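You operate a simulated robot arm through the tools that you are given. There is no shell and no other tool.

You are at the controls of a simulated robot arm. One attempt, no reset.

JOB
Put things in order on the corner worktop. At the end: the teal cup stands where the beans tin stood; the beans tin from the corner worktop stands on top of the black iron trivet; the blue glass stands where the sugar jar stood; the sugar jar stands where the teal cup stood; whatever was shut is shut again. Leave all else as you found it, and nothing knocked over.

Only the result counts: the job must be done as asked and must still hold three seconds after the hand-in. Knocking over, shifting, dropping, spilling or breaking anything else fails it.

ROBOT AND FRAMES
A 6-joint arm with a two-finger parallel gripper, fixed in place. Base frame: the origin is at the foot of the arm, x ahead of it, y to its left, z up; the work surface is at about z = 900. Lengths are in mm, angles in degrees, forces in N, time in s.
With the tool pointing down near the work surface it reaches from about 360 to 760 mm from the base axis. Its first joint turns from -66.0 to 66.0 degrees. Payload 2.45 kg.
The tool frame sits at the grasp point between the pads (the TCP): z along the fingers, y along the line on which they close. The tips reach 24 mm beyond it. Largest opening 68 mm; finger width 17, thickness 10; the body of the gripper, 40 by 70 mm, starts 41 mm behind the TCP.
Orientation is that of the tool frame in the base frame, as a unit quaternion [w, x, y, z]. With the fingers straight down and closing along the base's y, the tool's x points along the base's -x, its y along +y and its z along -z.

CONTROLS
- The arm moves only by the tool nudge_tool. Its argument "plan" is a list of rows, each a list of 7 numbers: the shift along the tool's x, y, z in units of 200 mm (1.0 is 200 mm), then the turn, a rotation vector about the tool's x, y, z in units of 120 degrees (1.0 is 120 degrees), then the finger opening in mm, from 0 to 68. In form: [[x, y, z, rx, ry, rz, hand], ...]. A call has 1 to 20 rows; each row is the pose to reach, as a shift and turn from the pose commanded when the call began, along the tool's axes at that moment. A call with a number of a shift or a turn outside -1 to 1 is refused whole. Rows are played at 5 a second. More than 50 mm and 8.6 degrees between two rows, or a gripper value outside its range, and nothing of the call is played. A pose out of reach is approached as far as the arm can. The call stops where the force on the tool passes 40 N (or 10 N more than at its start, if that is more) or the arm is blocked; 0.2 s more then pass. Each finger travels about 108 mm/s and halts on what it meets, pressing with about 38 N; the grip force reading is that of the motor and also rises with nothing between the fingers. The clock runs only during rows and for 0.2 s after the last one: add rows that repeat a pose to give the fingers time. The reply holds the time, the measured pose of the TCP, the force on the tool along the base axes, the opening and the grip force, in the units named above and with some noise, with the torque about the TCP (base axes, N m) and any sound that the robot's microphone picked up.
- Cameras (640 x 400 px; columns grow to the right, rows downward): "scene" is fixed at [179, 434.9, 1455]; the picture's right is [-0.55, -0.83, 0.00], its down [-0.55, 0.37, -0.75] and it looks along [0.63, -0.42, -0.66] (base axes); focal length 286 px, centre (320, 200). "wrist" rides on the gripper at [84, 11, -75] in the tool frame; the picture's right is [-0.13, 0.99, 0.00], its down [-0.60, -0.08, -0.79] and it looks along [-0.79, -0.10, 0.61] (tool axes); focal length 251 px, centre (320, 200).
- camera(camera): a new picture of that camera. The clock stands still meanwhile.
- probe_pixels(camera, pixels): for up to 12 pixels [column, row] of the newest picture of that camera ("zoom" is the newest enlarged one), the place [x, y, z] in the base frame of the surface seen there, good to about 3 mm. The clock stands still meanwhile.
- zoom(camera, box): a new picture of the part [left, top, right, bottom] of that camera's present view, enlarged. The clock stands still meanwhile.
- sign_off(): hands the job in; it is judged then, once.

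Unless the task says otherwise, let go and move clear before handing in.

The tools are called after ">>>" by a JSON object that holds its "op" and its "data". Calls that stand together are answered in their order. nudge_tool: Moves the arm, as the interface text tells. Its arguments: {"type":"object","properties":{"plan":{"type":"array"}},"required":["plan"]} The other tools are called the same way: camera (camera) takes a picture; probe_pixels (camera, pixels) gives the place of the surface under pixels of a picture; zoom (camera, box) takes an enlarged picture of a part of a camera's view; sign_off () hands the job in.

At the start:

```text
t: 0.0
tool_pos: [427.6, 168.3, 1209.5]
tcp_rot: [-0.001, 0.0, 1.0, 0.0]
wrist_force: [0.0, 0.0, 0.2]
ft_torque: [0.02, -0.01, -0.01]
opening: 67.9
grip_force: 0.1
```

scene: 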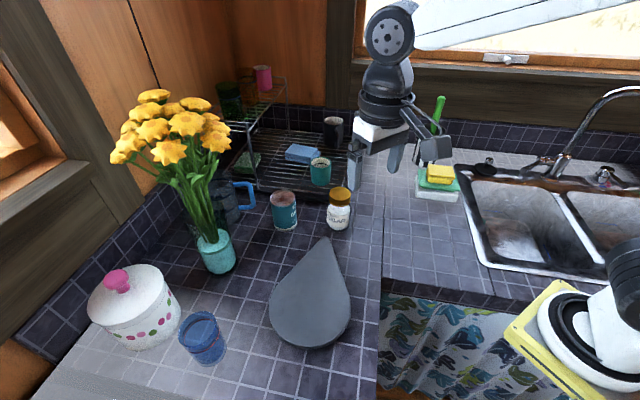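
wrist: 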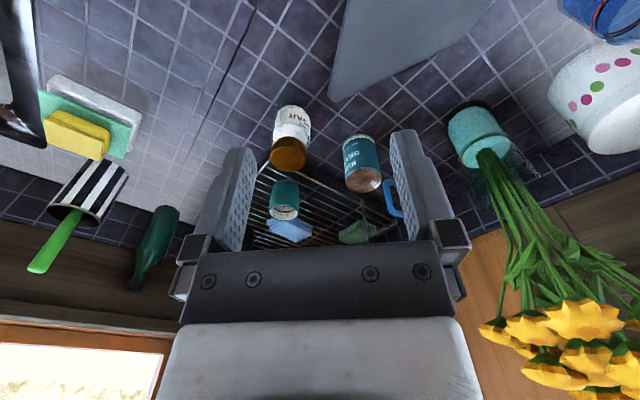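

The scene picture shows a teal can at about (284,210), a jar labelled "sugar" at (339,208), a teal cup on the rack at (320,172) and a blue glass at (202,338). I'll enlarge these areas before moving anything.

>>> {"op": "zoom", "data": {"camera": "scene", "box": [210, 50, 390, 250]}}

>>> {"op": "zoom", "data": {"camera": "scene", "box": [60, 180, 380, 380]}}

>>> {"op": "zoom", "data": {"camera": "wrist", "box": [220, 80, 440, 260]}}

```text
2.00 times, centred on (300, 150) of scene
```

zoom: 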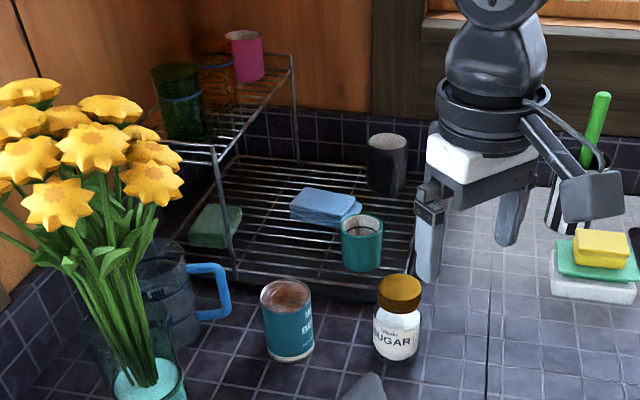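

```text
2.00 times, centred on (220, 280) of scene
```

zoom: 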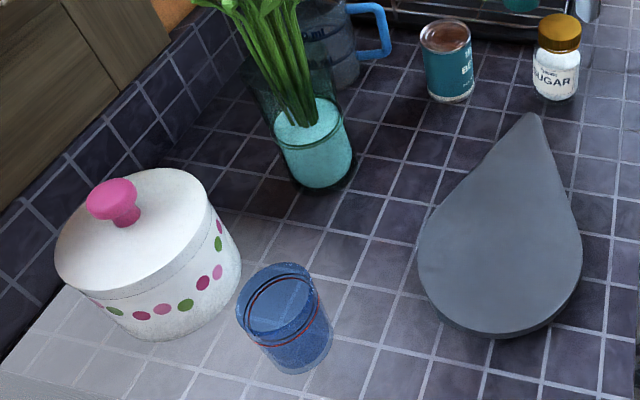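

```text
2.22 times, centred on (330, 170) of wrist
```

zoom: 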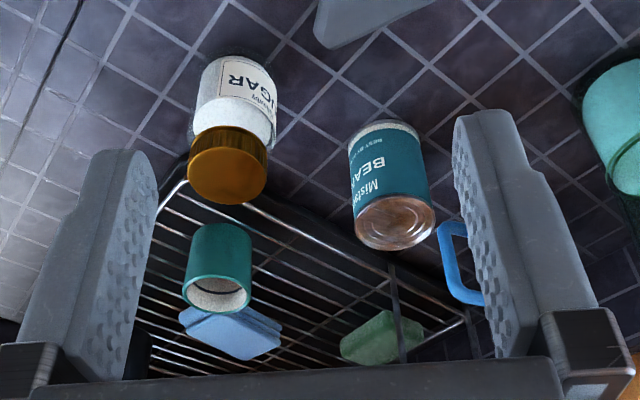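

The black iron trivet isn't obvious yet. I'll enlarge the right side of the scene around (580,330), the sink and rack areas, and the wrist view's edges to look for it.

>>> {"op": "zoom", "data": {"camera": "scene", "box": [440, 220, 640, 400]}}

>>> {"op": "zoom", "data": {"camera": "scene", "box": [380, 80, 640, 260]}}

>>> {"op": "zoom", "data": {"camera": "scene", "box": [0, 0, 200, 200]}}

>>> {"op": "zoom", "data": {"camera": "wrist", "box": [0, 0, 320, 200]}}

>>> {"op": "zoom", "data": {"camera": "wrist", "box": [320, 0, 640, 200]}}

>>> {"op": "zoom", "data": {"camera": "scene", "box": [210, 50, 310, 120]}}

```text
2.22 times, centred on (540, 310) of scene
```

zoom: 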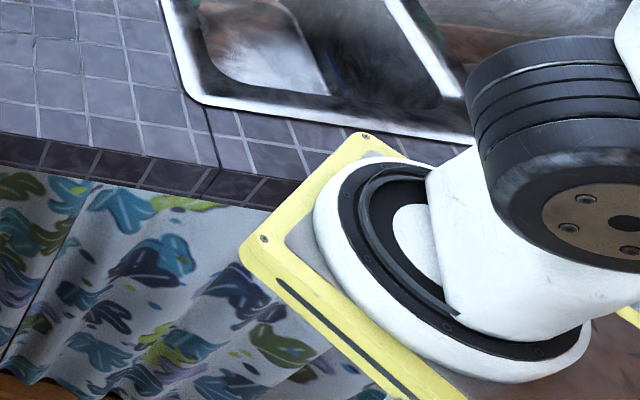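

```text
2.22 times, centred on (510, 170) of scene
```

zoom: 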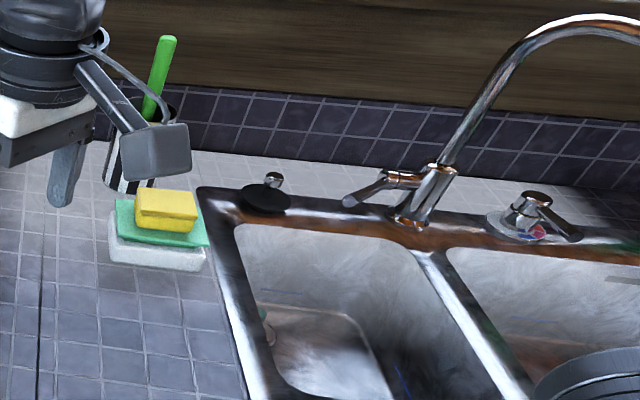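

```text
2.00 times, centred on (100, 100) of scene
```

zoom: 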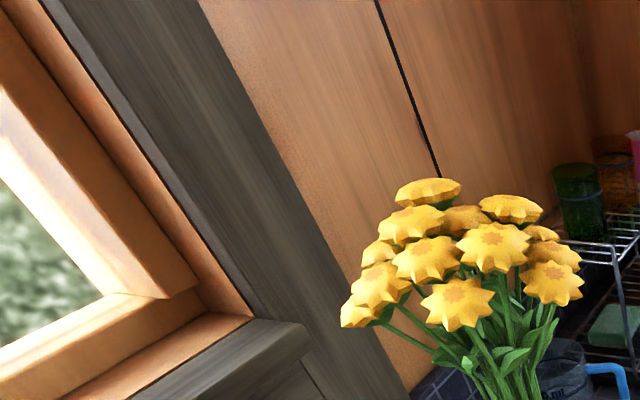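

```text
2.00 times, centred on (160, 100) of wrist
```

zoom: 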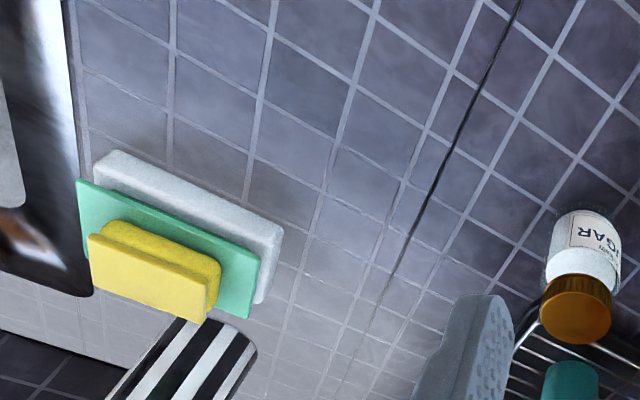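

```text
2.00 times, centred on (480, 100) of wrist
```

zoom: 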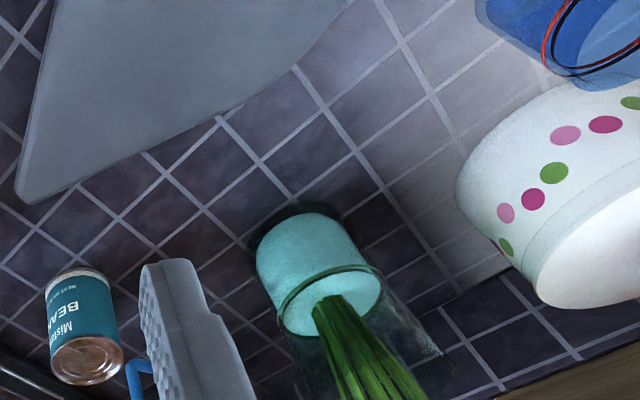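

```text
5.71 times, centred on (260, 85) of scene
```

zoom: 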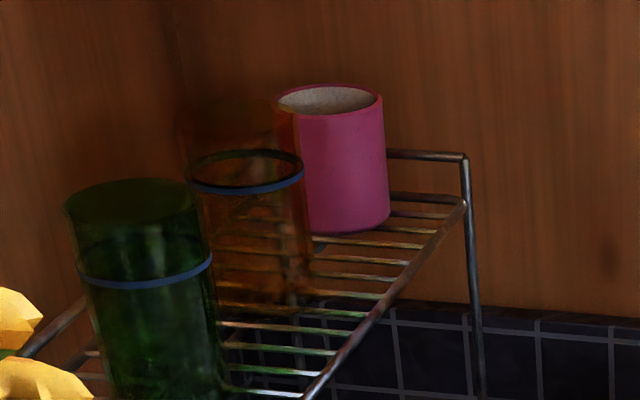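

No trivet visible so far. I'll measure the objects and the grey drop-shaped thing, which could be covering something, including the corner worktop heights around (312,300).

>>> {"op": "camera", "data": {"camera": "scene"}}

>>> {"op": "camera", "data": {"camera": "wrist"}}

>>> {"op": "probe_pixels", "data": {"camera": "scene", "pixels": [[325, 245], [310, 300], [300, 340], [345, 310], [275, 300], [320, 348], [260, 350], [240, 300], [365, 300], [120, 282], [140, 330], [485, 165]]}}

>>> {"op": "probe_pixels", "data": {"camera": "scene", "pixels": [[283, 197], [284, 226], [340, 194], [338, 226], [320, 162], [320, 180], [202, 325], [205, 358], [330, 125], [298, 150], [245, 163], [300, 178]]}}

```text
taken
```

scene: 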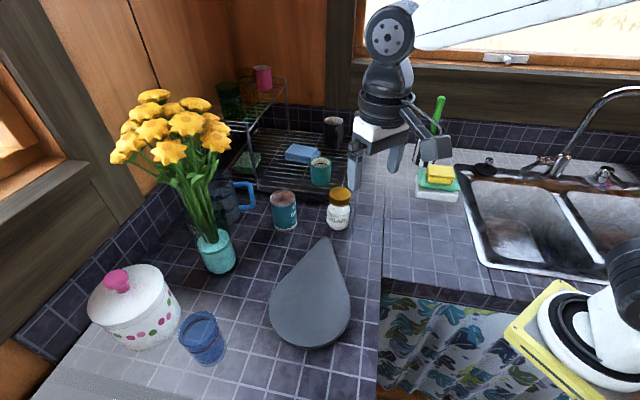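

```text
taken
```

wrist: 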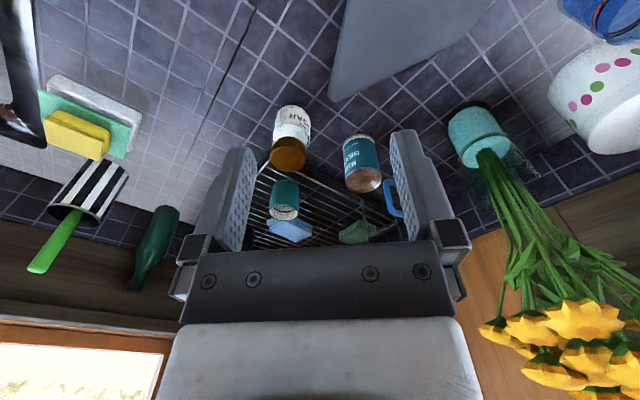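

```text
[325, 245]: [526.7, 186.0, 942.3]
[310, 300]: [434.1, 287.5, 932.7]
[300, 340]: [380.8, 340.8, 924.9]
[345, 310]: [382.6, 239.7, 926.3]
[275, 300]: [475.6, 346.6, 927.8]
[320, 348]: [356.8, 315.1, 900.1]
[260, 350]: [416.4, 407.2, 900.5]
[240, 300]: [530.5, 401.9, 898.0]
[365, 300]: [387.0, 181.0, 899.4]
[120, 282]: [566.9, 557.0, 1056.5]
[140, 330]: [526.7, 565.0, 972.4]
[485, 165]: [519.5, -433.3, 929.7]
```

```text
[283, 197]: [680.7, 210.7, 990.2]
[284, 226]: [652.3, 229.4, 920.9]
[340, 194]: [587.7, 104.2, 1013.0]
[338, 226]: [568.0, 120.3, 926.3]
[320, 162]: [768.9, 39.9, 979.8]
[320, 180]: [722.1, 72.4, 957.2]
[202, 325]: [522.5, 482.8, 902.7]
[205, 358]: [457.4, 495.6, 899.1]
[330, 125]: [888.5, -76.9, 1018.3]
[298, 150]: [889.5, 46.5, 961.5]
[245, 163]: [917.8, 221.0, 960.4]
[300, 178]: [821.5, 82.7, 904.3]
```

The grey drop-shaped slab is tilted: about z 942 at its tip and 925 at its round end. Something may lie beneath it. I'll turn the wrist to look around the rest of the counter before deciding.

>>> {"op": "nudge_tool", "data": {"plan": [[0, 0, 0, 0, 0, 0.0625, 68], [0, 0, 0, 0, 0, 0.125, 68], [0, 0, 0, 0, 0, 0.1875, 68], [0, 0, 0, 0, 0, 0.25, 68], [0, 0, 0, 0, 0, 0.3125, 68], [0, 0, 0, 0, 0, 0.375, 68], [0, 0, 0, 0, 0, 0.4375, 68], [0, 0, 0, 0, 0, 0.5, 68]]}}

>>> {"op": "camera", "data": {"camera": "wrist"}}

>>> {"op": "camera", "data": {"camera": "scene"}}

```text
t: 1.8
tool_pos: [428.5, 167.3, 1210.4]
tcp_rot: [0.0, 0.5, 0.866, -0.001]
wrist_force: [-0.2, -0.9, 0.5]
ft_torque: [-0.03, -0.01, -0.01]
opening: 68.1
grip_force: 0.0
```

```text
taken
```

wrist: 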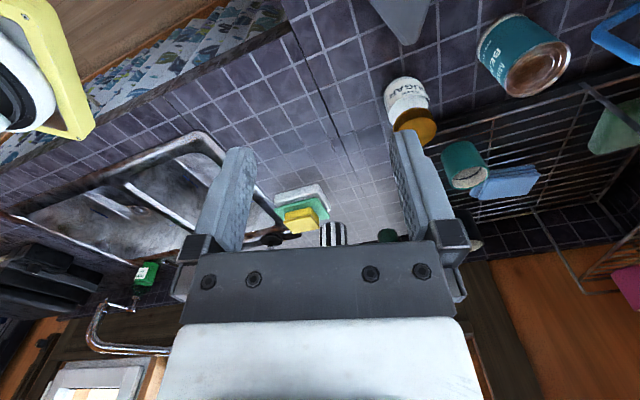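

```text
taken
```

scene: 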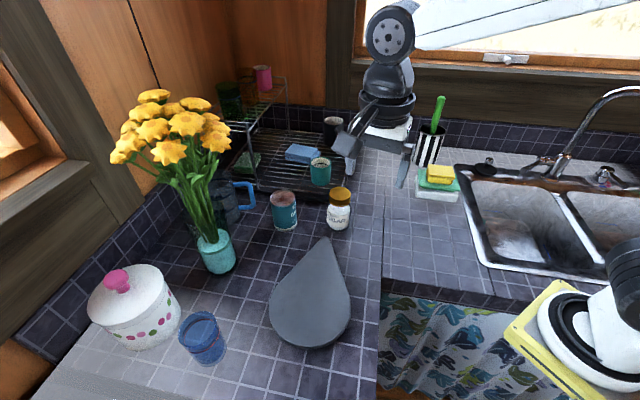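

The turned wrist view now shows the far side of the sink at (40,270), with dark items and a green bottle. I'll enlarge it to check for the trivet.

>>> {"op": "zoom", "data": {"camera": "wrist", "box": [0, 180, 200, 400]}}

>>> {"op": "zoom", "data": {"camera": "wrist", "box": [360, 0, 640, 200]}}

>>> {"op": "zoom", "data": {"camera": "scene", "box": [240, 220, 390, 370]}}

```text
1.82 times, centred on (100, 290) of wrist
```

zoom: 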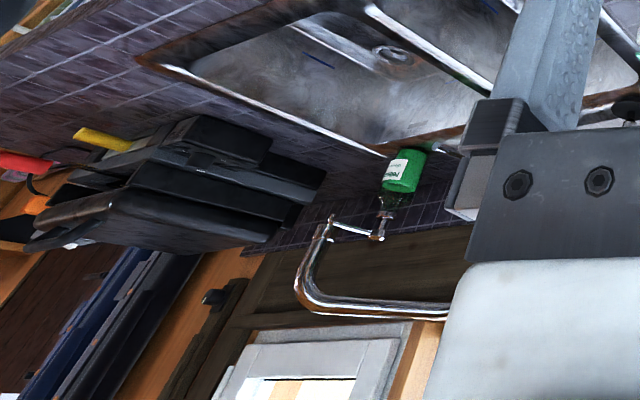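

```text
2.00 times, centred on (500, 100) of wrist
```

zoom: 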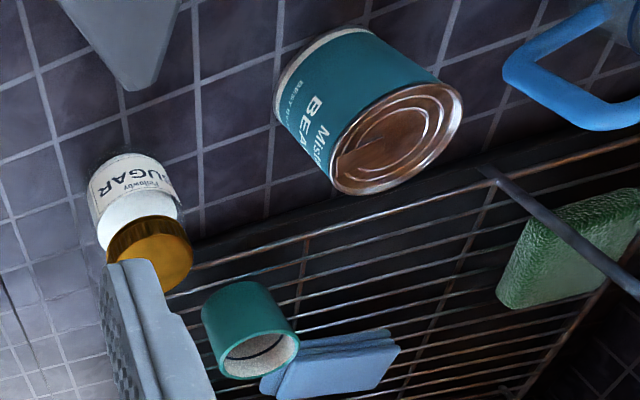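

```text
2.67 times, centred on (315, 295) of scene
```

zoom: 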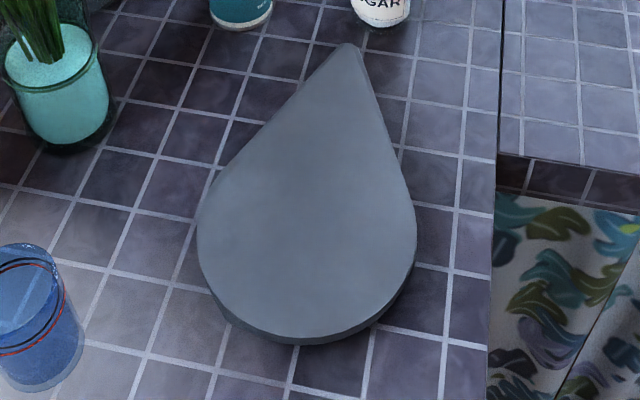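

No trivet on the far side of the sink, only a dark appliance and a bottle. I'll turn the wrist the other way to look behind the vase and the canister.

>>> {"op": "nudge_tool", "data": {"plan": [[0, 0, 0, 0, 0, -0.0667, 68], [0, 0, 0, 0, 0, -0.1333, 68], [0, 0, 0, 0, 0, -0.2, 68], [0, 0, 0, 0, 0, -0.2667, 68], [0, 0, 0, 0, 0, -0.3333, 68], [0, 0, 0, 0, 0, -0.4, 68], [0, 0, 0, 0, 0, -0.4667, 68], [0, 0, 0, 0, 0, -0.5333, 68], [0, 0, 0, 0, 0, -0.6, 68], [0, 0, 0, 0, 0, -0.6667, 68], [0, 0, 0, 0, 0, -0.7333, 68], [0, 0, 0, 0, 0, -0.8, 68], [0, 0, 0, 0, 0, -0.8667, 68], [0, 0, 0, 0, 0, -0.9333, 68], [0, 0, 0, 0, 0, -1.0, 68]]}}

>>> {"op": "camera", "data": {"camera": "wrist"}}

```text
t: 5.0
tool_pos: [427.1, 168.1, 1210.1]
tcp_rot: [0.0, -0.501, 0.865, 0.0]
wrist_force: [1.4, 0.1, -0.5]
ft_torque: [-0.03, 0.01, 0.01]
opening: 68.1
grip_force: 0.1
```

```text
taken
```

wrist: 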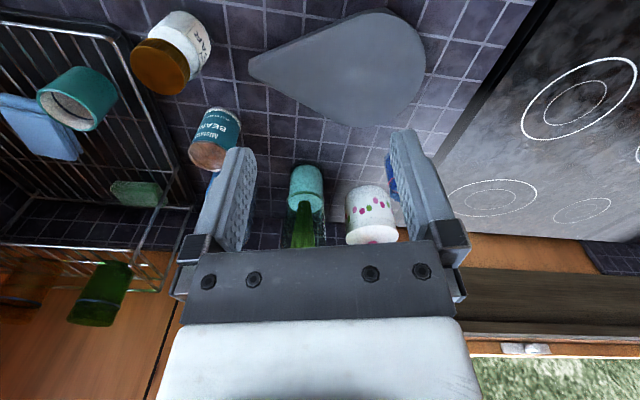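

A hob is visible on the left at (560,110), but there's still no trivet. I'll turn further to see the rest of that side.

>>> {"op": "nudge_tool", "data": {"plan": [[0, 0, 0, 0, 0, -0.0667, 68], [0, 0, 0, 0, 0, -0.1333, 68], [0, 0, 0, 0, 0, -0.2, 68], [0, 0, 0, 0, 0, -0.2667, 68], [0, 0, 0, 0, 0, -0.3333, 68], [0, 0, 0, 0, 0, -0.4, 68], [0, 0, 0, 0, 0, -0.4667, 68], [0, 0, 0, 0, 0, -0.5333, 68]]}}

>>> {"op": "camera", "data": {"camera": "wrist"}}

```text
t: 6.8
tool_pos: [428.1, 168.3, 1209.3]
tcp_rot: [0.0, 0.884, -0.468, 0.0]
wrist_force: [-0.4, 0.0, -0.2]
ft_torque: [0.01, -0.01, -0.03]
opening: 68.0
grip_force: 0.1
```

```text
taken
```

wrist: 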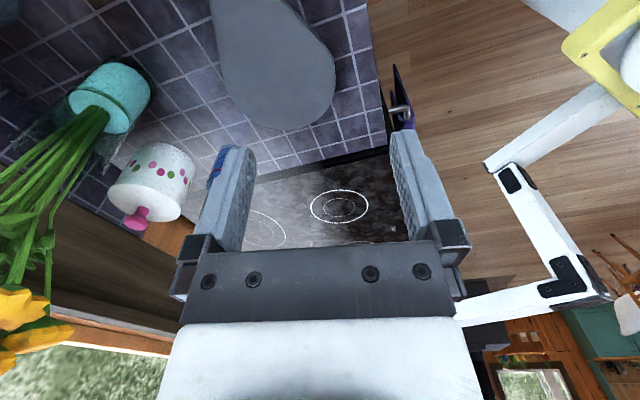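

The hob is empty. A dark panel with a metallic handle appears at (402,110), at the worktop's front edge; I'll enlarge it.

>>> {"op": "zoom", "data": {"camera": "wrist", "box": [340, 50, 460, 170]}}

>>> {"op": "zoom", "data": {"camera": "wrist", "box": [180, 0, 400, 150]}}

>>> {"op": "probe_pixels", "data": {"camera": "wrist", "pixels": [[402, 112], [398, 85], [420, 90], [340, 205], [265, 225], [300, 128], [228, 40], [320, 60], [270, 60], [335, 100], [348, 40], [430, 40]]}}

```text
3.33 times, centred on (400, 110) of wrist
```

zoom: 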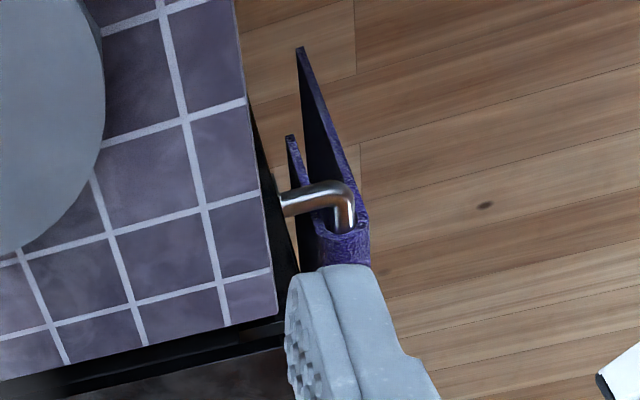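

```text
2.67 times, centred on (290, 75) of wrist
```

zoom: 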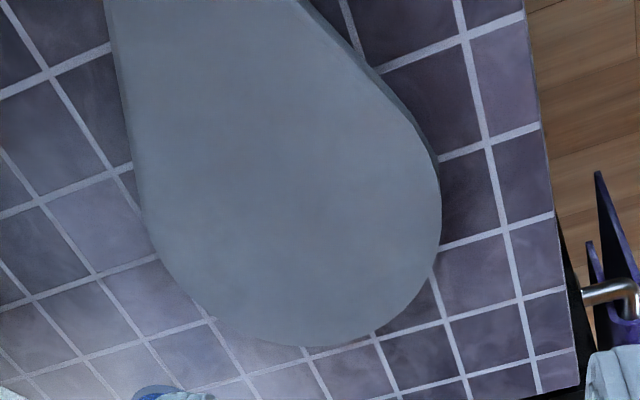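

```text
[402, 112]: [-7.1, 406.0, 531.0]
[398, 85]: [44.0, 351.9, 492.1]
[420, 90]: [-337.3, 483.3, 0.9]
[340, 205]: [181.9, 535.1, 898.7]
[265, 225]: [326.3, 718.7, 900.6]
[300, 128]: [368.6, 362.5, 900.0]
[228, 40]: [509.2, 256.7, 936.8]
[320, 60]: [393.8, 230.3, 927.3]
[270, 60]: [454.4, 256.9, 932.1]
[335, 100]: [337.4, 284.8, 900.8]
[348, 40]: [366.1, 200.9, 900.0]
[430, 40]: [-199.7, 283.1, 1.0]
```

The panel is only a towel on an oven handle below the hob. The slab is about 20 mm thick and its tip is raised by about 20 mm, so I'll take a low look at it from the right side.

>>> {"op": "nudge_tool", "data": {"plan": [[0.048, 0.0254, 0.0995, 0, 0, 0.0367, 68], [0.096, 0.0508, 0.199, 0, 0, 0.0733, 68], [0.144, 0.0762, 0.2985, 0, 0, 0.11, 68], [0.192, 0.1016, 0.398, 0, 0, 0.1467, 68], [0.24, 0.127, 0.4975, 0, 0, 0.1833, 68], [0.288, 0.1524, 0.597, 0, 0, 0.22, 68], [0.336, 0.1778, 0.6965, 0, 0, 0.2567, 68], [0.384, 0.2032, 0.796, 0, 0, 0.2933, 68], [0.432, 0.2286, 0.8955, 0, 0, 0.33, 68], [0.48, 0.254, 0.995, 0, 0, 0.3667, 68]]}}

>>> {"op": "nudge_tool", "data": {"plan": [[0, 0, 0, 0, -0.0583, 0, 68], [0, 0, 0, 0, -0.1167, 0, 68], [0, 0, 0, 0, -0.175, 0, 68], [0, 0, 0, 0, -0.2333, 0, 68], [0, 0, 0, 0, -0.2917, 0, 68]]}}

>>> {"op": "camera", "data": {"camera": "wrist"}}

>>> {"op": "camera", "data": {"camera": "scene"}}

```text
t: 9.0
tool_pos: [438.3, 59.3, 1010.8]
tcp_rot: [0.001, -0.641, 0.767, 0.0]
wrist_force: [0.1, -0.7, -0.7]
ft_torque: [0.02, 0.04, 0.0]
opening: 67.8
grip_force: 0.1
```

```text
t: 10.2
tool_pos: [439.4, 60.8, 1011.7]
tcp_rot: [0.231, -0.612, 0.731, 0.194]
wrist_force: [-0.5, -0.9, 0.9]
ft_torque: [0.02, 0.0, -0.01]
opening: 68.0
grip_force: 0.0
```

```text
taken
```

wrist: 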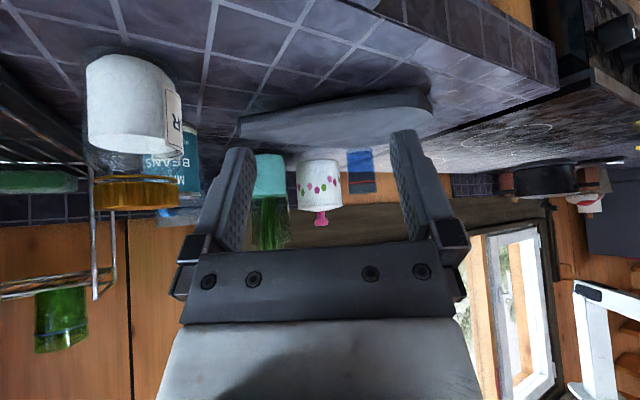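

```text
taken
```

scene: 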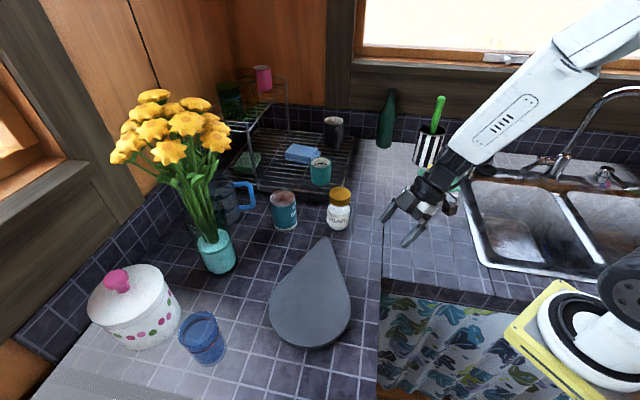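

From the low view the slab is at (340,115), and a new black round object shows beyond the hob at (545,180). I'll enlarge both.

>>> {"op": "zoom", "data": {"camera": "wrist", "box": [220, 70, 450, 170]}}

>>> {"op": "zoom", "data": {"camera": "wrist", "box": [440, 120, 640, 240]}}

>>> {"op": "probe_pixels", "data": {"camera": "wrist", "pixels": [[545, 175], [520, 180], [545, 190], [245, 115], [245, 130], [245, 122], [300, 110], [430, 100], [425, 107], [240, 105], [360, 92], [400, 112]]}}

```text
2.78 times, centred on (335, 120) of wrist
```

zoom: 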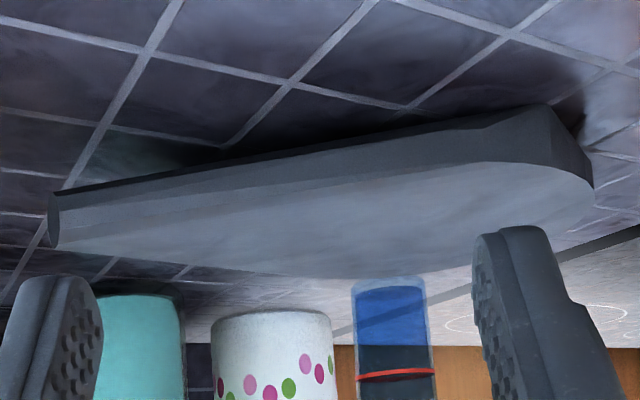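

```text
3.20 times, centred on (540, 180) of wrist
```

zoom: 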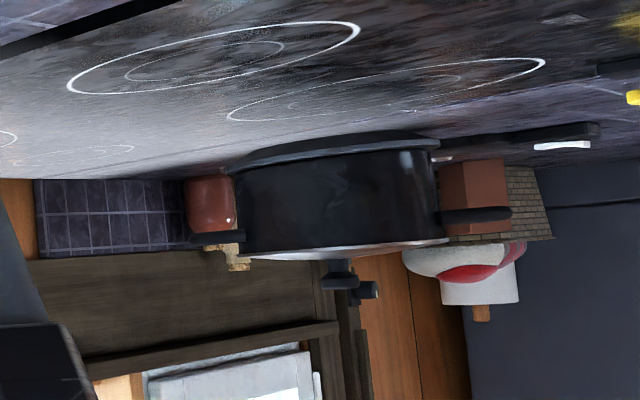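

```text
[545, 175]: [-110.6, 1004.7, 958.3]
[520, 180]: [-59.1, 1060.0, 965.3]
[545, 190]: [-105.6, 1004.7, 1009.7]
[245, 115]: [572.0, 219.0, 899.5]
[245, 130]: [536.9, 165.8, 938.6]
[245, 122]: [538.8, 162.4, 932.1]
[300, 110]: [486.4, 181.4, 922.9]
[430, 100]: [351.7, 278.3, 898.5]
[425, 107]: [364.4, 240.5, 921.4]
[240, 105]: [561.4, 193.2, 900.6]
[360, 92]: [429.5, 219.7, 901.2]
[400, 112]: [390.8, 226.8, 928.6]
```

The slab's tip is clearly raised by about 25–30 mm with nothing under it at the edge, so it's resting on something further in. I'll enlarge the dark gap underneath.

>>> {"op": "zoom", "data": {"camera": "wrist", "box": [230, 95, 330, 150]}}

>>> {"op": "zoom", "data": {"camera": "wrist", "box": [300, 85, 400, 140]}}

```text
6.40 times, centred on (280, 122) of wrist
```

zoom: 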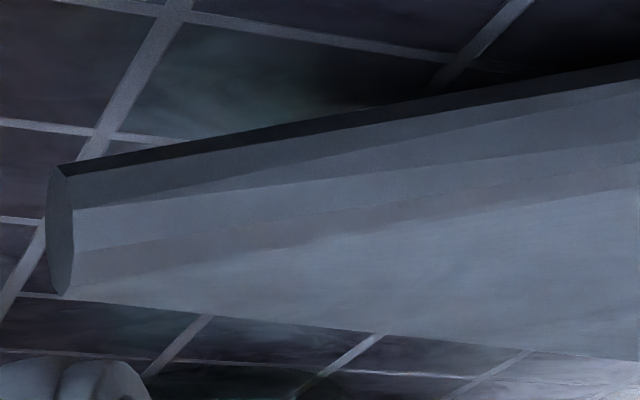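

```text
6.40 times, centred on (350, 112) of wrist
```

zoom: 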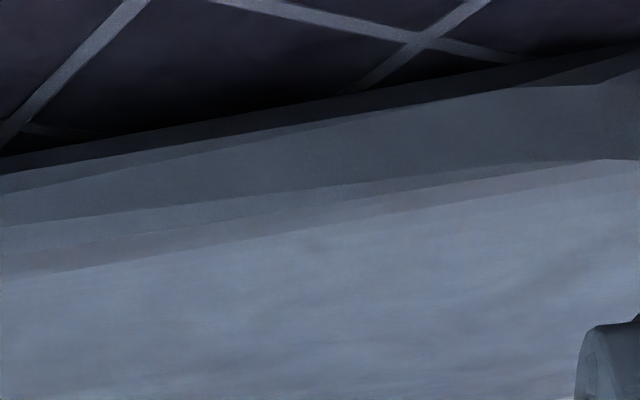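

The gap is still too dark to read from this height. I'll go lower and tilt more so the camera looks straight into it.

>>> {"op": "nudge_tool", "data": {"plan": [[0.029, 0, 0.041, 0, -0.0333, 0, 68], [0.058, 0, 0.082, 0, -0.0667, 0, 68], [0.086, 0, 0.123, 0, -0.1, 0, 68], [0.115, 0, 0.164, 0, -0.1333, 0, 68], [0.144, 0, 0.2045, 0, -0.1667, 0, 68]]}}

>>> {"op": "camera", "data": {"camera": "wrist"}}

>>> {"op": "zoom", "data": {"camera": "wrist", "box": [200, 0, 460, 160]}}

```text
t: 11.4
tool_pos: [438.4, 58.6, 959.5]
tcp_rot: [0.354, -0.57, 0.68, 0.297]
wrist_force: [-0.2, 0.2, 0.3]
ft_torque: [0.01, -0.02, -0.04]
opening: 68.0
grip_force: 0.1
```

```text
taken
```

wrist: 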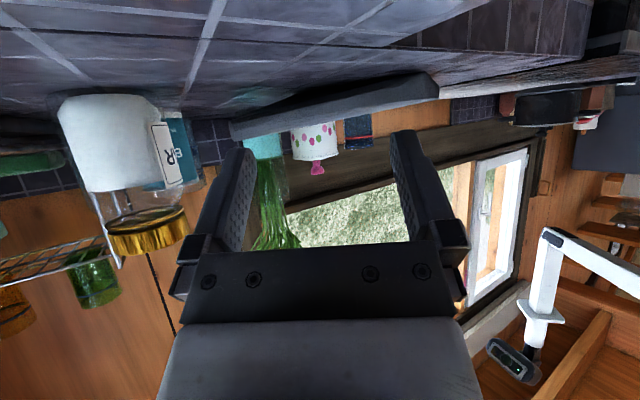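

```text
2.46 times, centred on (330, 80) of wrist
```

zoom: 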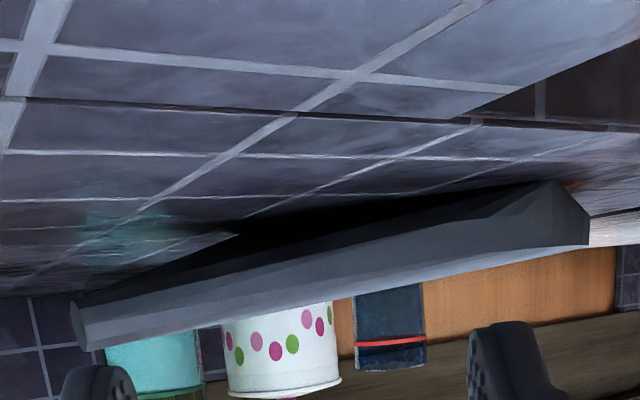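

Now I can see under the slab; a black area starts sharply near zoomed (240,232), about pixel (297,95) in the wrist view. I'll enlarge it further.

>>> {"op": "zoom", "data": {"camera": "wrist", "box": [250, 70, 350, 130]}}

>>> {"op": "zoom", "data": {"camera": "wrist", "box": [330, 60, 450, 120]}}

>>> {"op": "probe_pixels", "data": {"camera": "wrist", "pixels": [[297, 94], [300, 96], [305, 96], [315, 93], [325, 91], [340, 89], [290, 100], [280, 104], [360, 85], [380, 80], [400, 77], [270, 108]]}}

```text
6.40 times, centred on (300, 100) of wrist
```

zoom: 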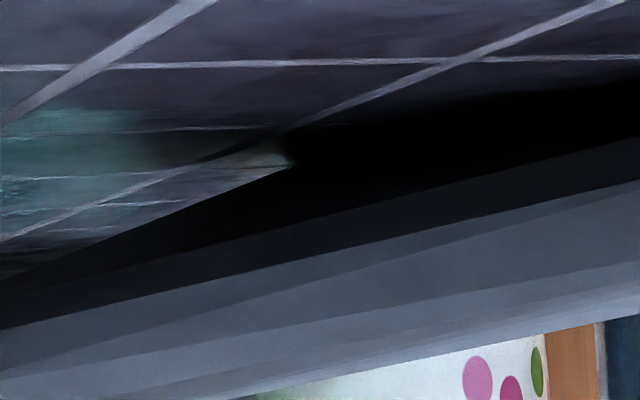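

```text
5.33 times, centred on (390, 90) of wrist
```

zoom: 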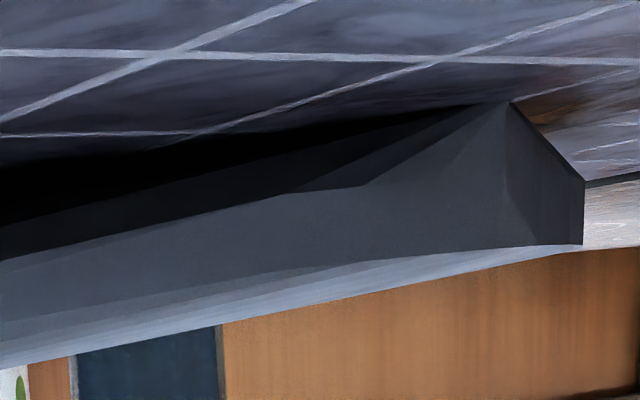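

```text
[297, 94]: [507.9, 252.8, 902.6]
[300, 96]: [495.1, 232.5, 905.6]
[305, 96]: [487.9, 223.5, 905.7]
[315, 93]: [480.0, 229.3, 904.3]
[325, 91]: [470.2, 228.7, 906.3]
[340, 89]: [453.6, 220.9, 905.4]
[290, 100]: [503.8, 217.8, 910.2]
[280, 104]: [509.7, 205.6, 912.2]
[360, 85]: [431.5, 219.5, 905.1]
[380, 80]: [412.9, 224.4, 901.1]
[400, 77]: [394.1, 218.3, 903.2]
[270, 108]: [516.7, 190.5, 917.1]
```

The readings under the slab (about z 905 at x 450–495, where the slab's underside should be near 912) hint at something thin and black beneath it. I'll shift right and turn so I look along the slab's axis from the tip side.

>>> {"op": "nudge_tool", "data": {"plan": [[0.0246, -0.079, -0.0255, -0.0461, 0, -0.0323, 68], [0.0492, -0.158, -0.051, -0.0922, 0, -0.0645, 68], [0.0739, -0.238, -0.0765, -0.1384, 0, -0.0968, 68], [0.0985, -0.317, -0.102, -0.1845, 0, -0.129, 68]]}}

>>> {"op": "camera", "data": {"camera": "wrist"}}

>>> {"op": "zoom", "data": {"camera": "wrist", "box": [200, 60, 460, 180]}}

```text
t: 12.4
tool_pos: [495.4, 19.2, 954.5]
tcp_rot: [-0.273, 0.714, -0.527, -0.373]
wrist_force: [0.4, -0.3, 1.5]
ft_torque: [-0.01, 0.02, 0.0]
opening: 67.8
grip_force: 0.0
```

```text
taken
```

wrist: 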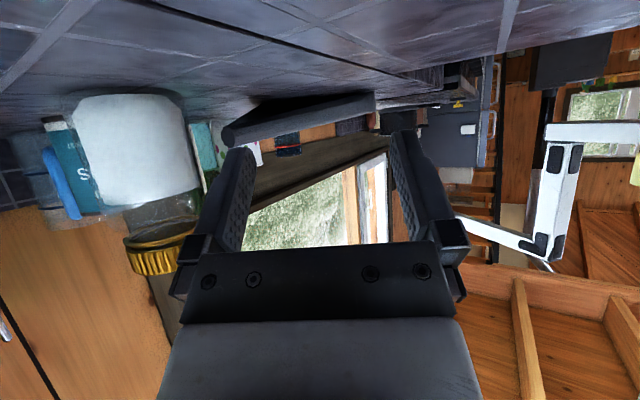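

```text
2.46 times, centred on (330, 120) of wrist
```

zoom: 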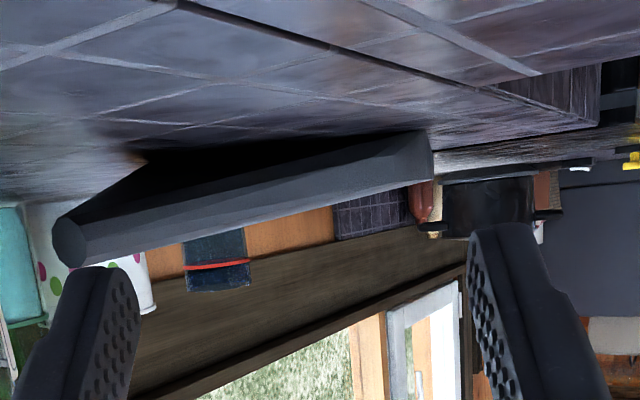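

>>> {"op": "zoom", "data": {"camera": "wrist", "box": [210, 95, 310, 155]}}

>>> {"op": "probe_pixels", "data": {"camera": "wrist", "pixels": [[255, 125], [257, 122], [262, 123], [268, 122], [275, 120], [285, 118], [295, 117], [305, 116], [320, 114], [340, 110], [250, 128], [262, 127]]}}

```text
6.40 times, centred on (260, 125) of wrist
```

zoom: 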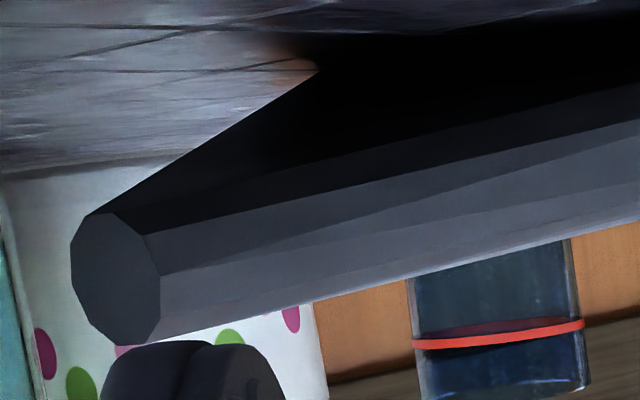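

```text
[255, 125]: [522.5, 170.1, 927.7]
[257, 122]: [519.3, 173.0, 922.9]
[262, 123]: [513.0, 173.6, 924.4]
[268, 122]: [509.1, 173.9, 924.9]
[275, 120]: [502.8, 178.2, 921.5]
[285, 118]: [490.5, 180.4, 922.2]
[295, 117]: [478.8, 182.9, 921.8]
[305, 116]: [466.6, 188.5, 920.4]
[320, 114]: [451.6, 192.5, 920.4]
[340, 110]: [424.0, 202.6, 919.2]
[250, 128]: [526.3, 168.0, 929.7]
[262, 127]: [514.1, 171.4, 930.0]
```

The black mass under the slab begins at about pixel (260,106) here. I'll probe inside it to tell shadow from object.

>>> {"op": "probe_pixels", "data": {"camera": "wrist", "pixels": [[258, 106], [262, 105], [265, 108], [270, 106], [275, 110], [280, 104], [285, 108], [290, 103], [300, 108], [265, 101], [320, 103], [340, 102]]}}

>>> {"op": "zoom", "data": {"camera": "wrist", "box": [245, 92, 345, 122]}}

```text
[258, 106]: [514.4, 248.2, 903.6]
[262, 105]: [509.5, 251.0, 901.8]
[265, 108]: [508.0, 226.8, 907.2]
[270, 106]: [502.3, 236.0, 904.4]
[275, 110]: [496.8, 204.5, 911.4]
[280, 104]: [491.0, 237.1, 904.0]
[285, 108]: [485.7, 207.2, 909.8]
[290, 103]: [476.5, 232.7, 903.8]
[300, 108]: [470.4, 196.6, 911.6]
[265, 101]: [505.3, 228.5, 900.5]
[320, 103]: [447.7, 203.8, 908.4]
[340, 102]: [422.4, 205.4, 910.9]
```

```text
6.40 times, centred on (295, 107) of wrist
```

zoom: 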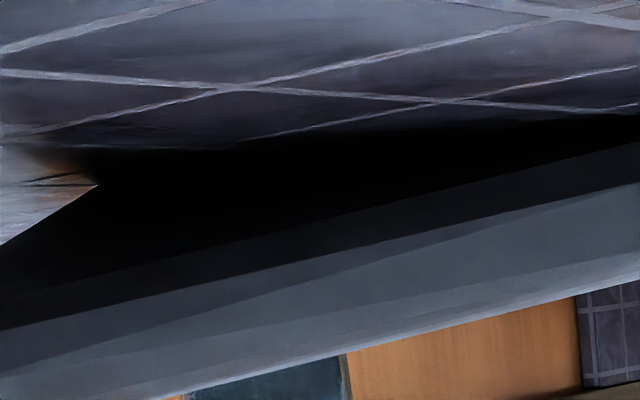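

The black area under the slab stays ambiguous: it could be just shadow. I'll check other candidates, including the black disc by the tap at scene (484,162) and the inside of the sink.

>>> {"op": "zoom", "data": {"camera": "scene", "box": [455, 140, 535, 190]}}

>>> {"op": "zoom", "data": {"camera": "scene", "box": [460, 150, 640, 290]}}

>>> {"op": "zoom", "data": {"camera": "scene", "box": [190, 140, 290, 280]}}

>>> {"op": "zoom", "data": {"camera": "scene", "box": [40, 240, 240, 400]}}

```text
8.00 times, centred on (495, 165) of scene
```

zoom: 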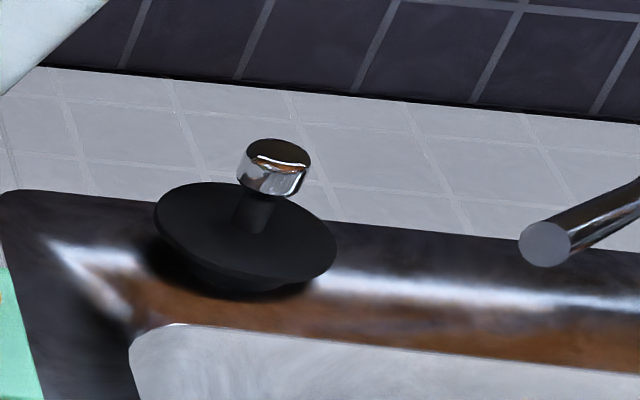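

```text
2.86 times, centred on (550, 220) of scene
```

zoom: 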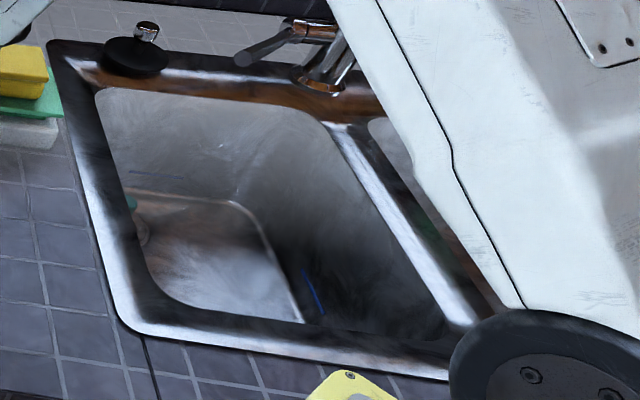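

```text
2.86 times, centred on (240, 210) of scene
```

zoom: 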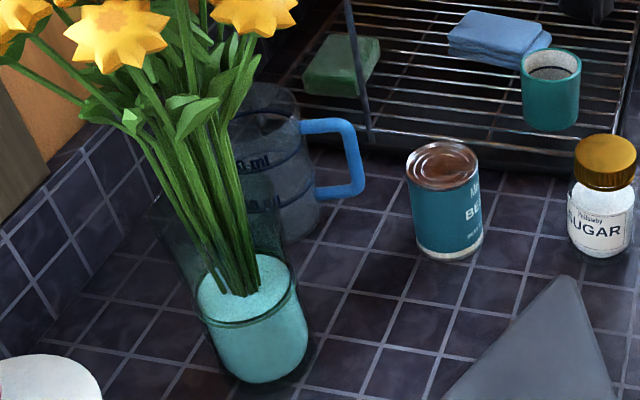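

```text
2.50 times, centred on (140, 320) of scene
```

zoom: 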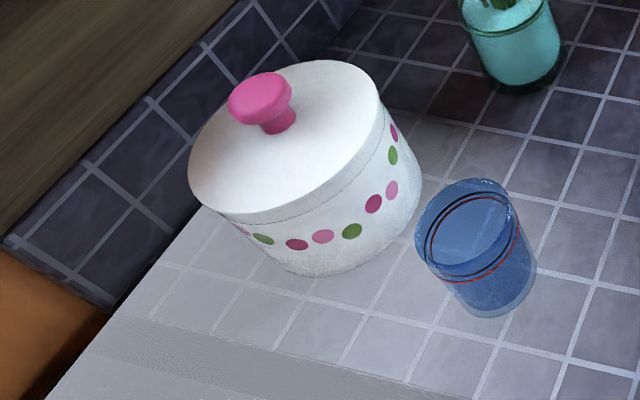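

Under the slab, points at about (431–502, 220–237, z 904–906) sit well below the slab's underside (about 912) and above the counter (900). So something low and dark is under there and is what tilts the slab; most likely that's the trivet. I'll raise and level the tool, then map the worktop properly.

>>> {"op": "nudge_tool", "data": {"plan": [[-0.092, 0, -0.065, 0, 0.0573, 0, 68], [-0.1845, 0, -0.129, 0, 0.1146, 0, 68], [-0.277, 0, -0.194, 0, 0.1719, 0, 68], [-0.369, 0, -0.259, 0, 0.2292, 0, 68], [-0.461, 0, -0.323, 0, 0.2865, 0, 68], [-0.5535, 0, -0.388, 0, 0.3437, 0, 68], [-0.646, 0, -0.453, 0, 0.401, 0, 68], [-0.738, 0, -0.5175, 0, 0.4583, 0, 68]]}}

>>> {"op": "camera", "data": {"camera": "scene"}}

>>> {"op": "zoom", "data": {"camera": "scene", "box": [250, 225, 370, 355]}}

```text
t: 14.2
tool_pos: [496.3, 22.9, 1137.8]
tcp_rot: [0.0, 0.804, -0.595, 0.001]
wrist_force: [0.4, -0.2, -0.3]
ft_torque: [0.02, -0.01, 0.0]
opening: 68.2
grip_force: 0.1
```

```text
taken
```

scene: 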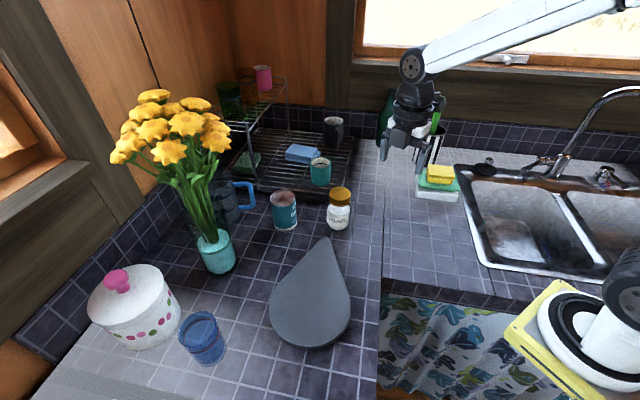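

```text
3.08 times, centred on (310, 290) of scene
```

zoom: 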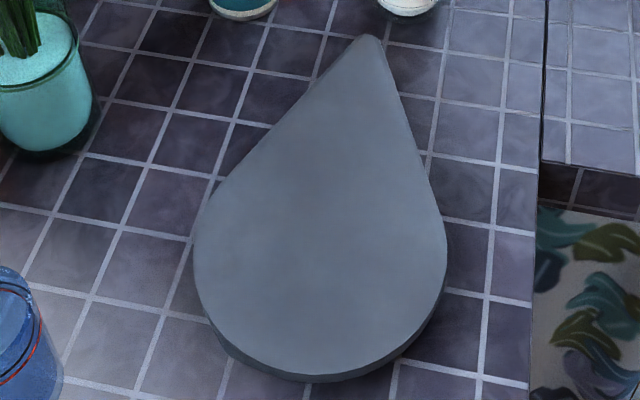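

I'll probe the slab outline in this enlarged picture, plus worktop edges and neighbours in the scene picture.

>>> {"op": "probe_pixels", "data": {"camera": "zoom", "pixels": [[368, 42], [350, 60], [385, 70], [290, 135], [405, 130], [225, 205], [435, 210], [200, 260], [440, 270], [235, 340], [400, 345], [320, 365]]}}

>>> {"op": "probe_pixels", "data": {"camera": "zoom", "pixels": [[535, 200], [535, 300], [530, 380], [545, 165], [538, 60], [600, 165], [70, 150], [40, 75], [330, 200], [340, 300], [310, 120], [395, 200]]}}

>>> {"op": "probe_pixels", "data": {"camera": "scene", "pixels": [[377, 395], [300, 395], [150, 380], [60, 395], [250, 390], [382, 250], [382, 294], [470, 303], [456, 240], [438, 195], [420, 192], [455, 200]]}}

>>> {"op": "probe_pixels", "data": {"camera": "scene", "pixels": [[220, 272], [205, 258], [235, 262], [233, 225], [250, 205], [250, 183], [175, 322], [150, 348], [92, 318], [180, 345], [222, 365], [225, 345]]}}

```text
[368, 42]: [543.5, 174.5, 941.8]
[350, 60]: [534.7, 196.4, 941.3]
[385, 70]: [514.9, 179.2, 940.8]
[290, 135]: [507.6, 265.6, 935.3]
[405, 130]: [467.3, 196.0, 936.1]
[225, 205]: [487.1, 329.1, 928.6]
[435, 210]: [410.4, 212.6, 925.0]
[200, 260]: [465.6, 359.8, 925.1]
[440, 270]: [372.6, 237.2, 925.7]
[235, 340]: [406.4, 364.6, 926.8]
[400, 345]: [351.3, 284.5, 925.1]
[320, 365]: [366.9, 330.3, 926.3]
```

```text
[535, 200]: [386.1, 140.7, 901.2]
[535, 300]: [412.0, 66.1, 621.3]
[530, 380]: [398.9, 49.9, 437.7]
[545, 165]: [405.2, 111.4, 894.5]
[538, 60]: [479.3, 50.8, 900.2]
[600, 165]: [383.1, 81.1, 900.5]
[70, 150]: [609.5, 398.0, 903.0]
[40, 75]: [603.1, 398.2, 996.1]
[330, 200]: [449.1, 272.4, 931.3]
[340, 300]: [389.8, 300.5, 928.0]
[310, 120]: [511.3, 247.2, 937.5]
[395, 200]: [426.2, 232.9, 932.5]
```

```text
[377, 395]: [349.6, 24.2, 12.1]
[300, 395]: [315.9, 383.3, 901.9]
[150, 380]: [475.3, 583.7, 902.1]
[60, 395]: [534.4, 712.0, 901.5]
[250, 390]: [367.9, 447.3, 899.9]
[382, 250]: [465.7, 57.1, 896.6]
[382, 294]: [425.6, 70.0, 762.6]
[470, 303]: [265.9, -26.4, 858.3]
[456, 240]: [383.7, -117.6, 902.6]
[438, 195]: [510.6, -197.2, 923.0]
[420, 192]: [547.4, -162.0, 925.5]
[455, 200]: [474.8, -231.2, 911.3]
```

```text
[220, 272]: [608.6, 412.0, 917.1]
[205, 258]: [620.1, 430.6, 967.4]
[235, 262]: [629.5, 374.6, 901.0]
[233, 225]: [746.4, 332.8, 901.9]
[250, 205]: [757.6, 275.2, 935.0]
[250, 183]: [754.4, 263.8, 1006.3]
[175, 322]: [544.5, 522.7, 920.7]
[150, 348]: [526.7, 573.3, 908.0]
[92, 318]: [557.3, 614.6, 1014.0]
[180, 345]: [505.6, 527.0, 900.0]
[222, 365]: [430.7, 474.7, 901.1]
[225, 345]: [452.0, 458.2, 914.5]
```

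The slab is 25 mm thick with its disc centred near (424,290) and its tip at (543,174); it lies right over the suspected trivet. The blue glass near (480,480) limits where the slab can go, so I'll swing the arm over to measure the glass first.

>>> {"op": "nudge_tool", "data": {"plan": [[-0.2, 0.0014, -0.0075, 0, 0, 0, 68], [-0.4, 0.0028, -0.015, 0, 0, 0, 68], [-0.6, 0.0041, -0.0225, 0, 0, 0, 68], [-0.8025, 0.0055, -0.03, 0, 0, 0, 68]]}}

>>> {"op": "nudge_tool", "data": {"plan": [[-0.1003, 0.0007, 0, 0, 0, 0.0646, 68], [-0.2006, 0.0014, 0, 0, 0, 0.1292, 68], [-0.3009, 0.0021, 0, 0, 0, 0.1937, 68], [-0.4012, 0.0028, 0, 0, 0, 0.2583, 68], [-0.5016, 0.0034, 0, 0, 0, 0.3229, 68], [-0.6019, 0.0041, 0, 0, 0, 0.3875, 68], [-0.7022, 0.0048, 0, 0, 0, 0.4521, 68], [-0.8025, 0.0055, 0, 0, 0, 0.5167, 68]]}}

>>> {"op": "camera", "data": {"camera": "wrist"}}

>>> {"op": "camera", "data": {"camera": "scene"}}

```text
t: 15.2
tool_pos: [449.3, 175.6, 1143.3]
tcp_rot: [0.001, 0.804, -0.595, 0.0]
wrist_force: [0.7, 0.4, -0.2]
ft_torque: [-0.03, 0.0, 0.0]
opening: 67.8
grip_force: 0.1
```

```text
t: 17.0
tool_pos: [399.4, 328.4, 1142.3]
tcp_rot: [-0.001, -0.383, 0.924, 0.001]
wrist_force: [-0.3, -1.3, 0.5]
ft_torque: [0.02, 0.0, 0.02]
opening: 68.0
grip_force: 0.0
```

```text
taken
```

wrist: 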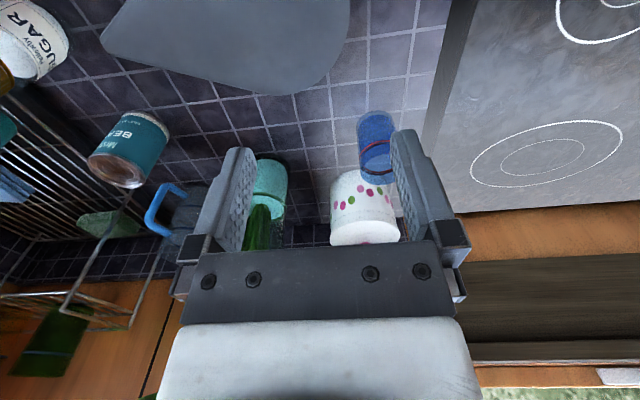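

```text
taken
```

scene: 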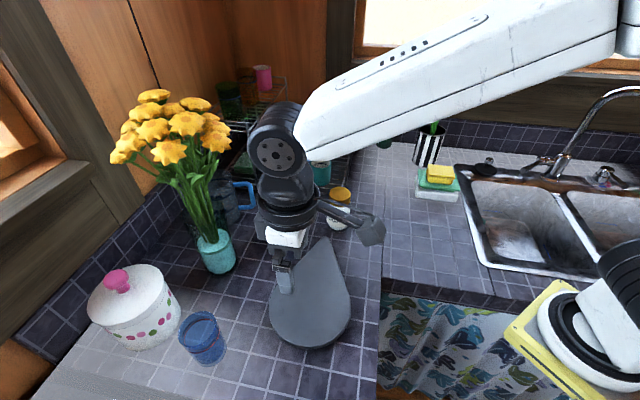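

The wrist view shows the glass base near (376,118) and its rim near (378,165). I'll enlarge it to get the base centre and diameters.

>>> {"op": "zoom", "data": {"camera": "wrist", "box": [330, 90, 430, 190]}}

>>> {"op": "zoom", "data": {"camera": "scene", "box": [160, 290, 250, 380]}}

```text
4.00 times, centred on (380, 140) of wrist
```

zoom: 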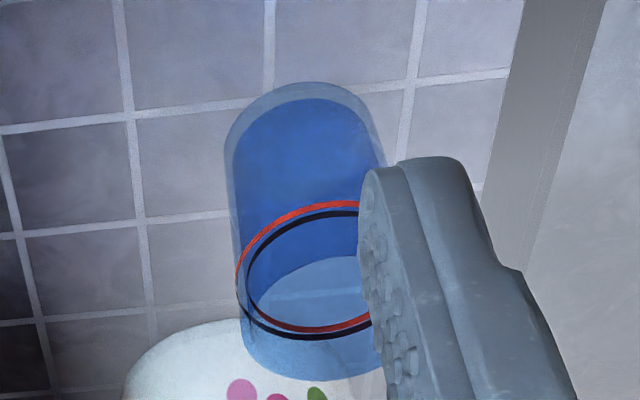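

```text
4.44 times, centred on (205, 335) of scene
```

zoom: 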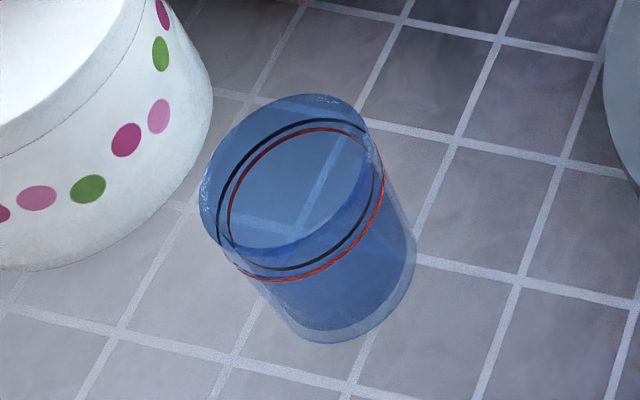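

The glass appears to be a straight cylinder with a ring near the rim and blue content. I'll probe counter points hugging its base from both views to triangulate its centre.

>>> {"op": "camera", "data": {"camera": "wrist"}}

>>> {"op": "camera", "data": {"camera": "scene"}}

>>> {"op": "probe_pixels", "data": {"camera": "wrist", "pixels": [[375, 109], [375, 113], [354, 125], [358, 125], [395, 120], [390, 122], [370, 130], [375, 145], [362, 155], [360, 165], [370, 168], [375, 178]]}}

>>> {"op": "probe_pixels", "data": {"camera": "scene", "pixels": [[205, 369], [205, 364], [228, 346], [224, 345], [195, 355], [199, 353], [222, 330], [216, 322], [180, 340], [185, 345], [210, 345], [200, 312]]}}

```text
taken
```

wrist: 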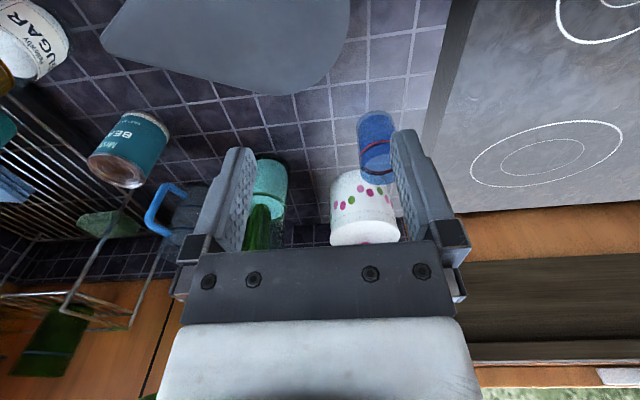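

```text
taken
```

scene: 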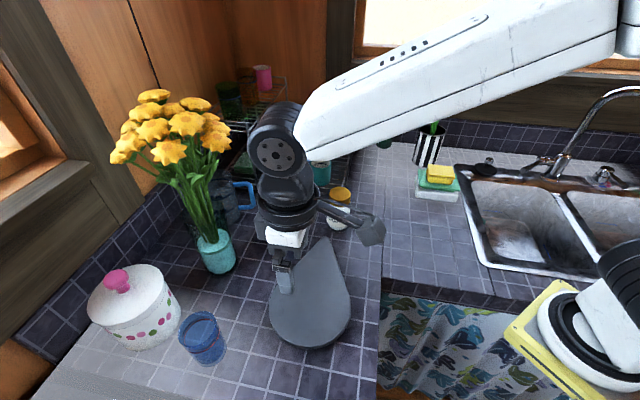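

```text
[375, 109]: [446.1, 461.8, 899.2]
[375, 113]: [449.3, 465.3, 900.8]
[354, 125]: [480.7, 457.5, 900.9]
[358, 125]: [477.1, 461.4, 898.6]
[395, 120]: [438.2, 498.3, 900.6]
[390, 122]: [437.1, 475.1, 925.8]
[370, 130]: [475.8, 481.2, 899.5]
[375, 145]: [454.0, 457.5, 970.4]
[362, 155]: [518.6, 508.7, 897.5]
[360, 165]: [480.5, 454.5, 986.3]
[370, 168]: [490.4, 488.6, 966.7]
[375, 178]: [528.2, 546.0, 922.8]
```

```text
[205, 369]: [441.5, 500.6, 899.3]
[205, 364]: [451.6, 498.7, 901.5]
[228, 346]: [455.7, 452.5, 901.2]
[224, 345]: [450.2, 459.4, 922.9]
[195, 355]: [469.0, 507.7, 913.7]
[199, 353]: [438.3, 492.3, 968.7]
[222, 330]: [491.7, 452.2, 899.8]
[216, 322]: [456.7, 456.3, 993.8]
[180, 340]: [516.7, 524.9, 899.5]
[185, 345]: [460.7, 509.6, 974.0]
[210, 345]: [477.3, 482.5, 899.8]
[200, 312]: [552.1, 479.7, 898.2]
```

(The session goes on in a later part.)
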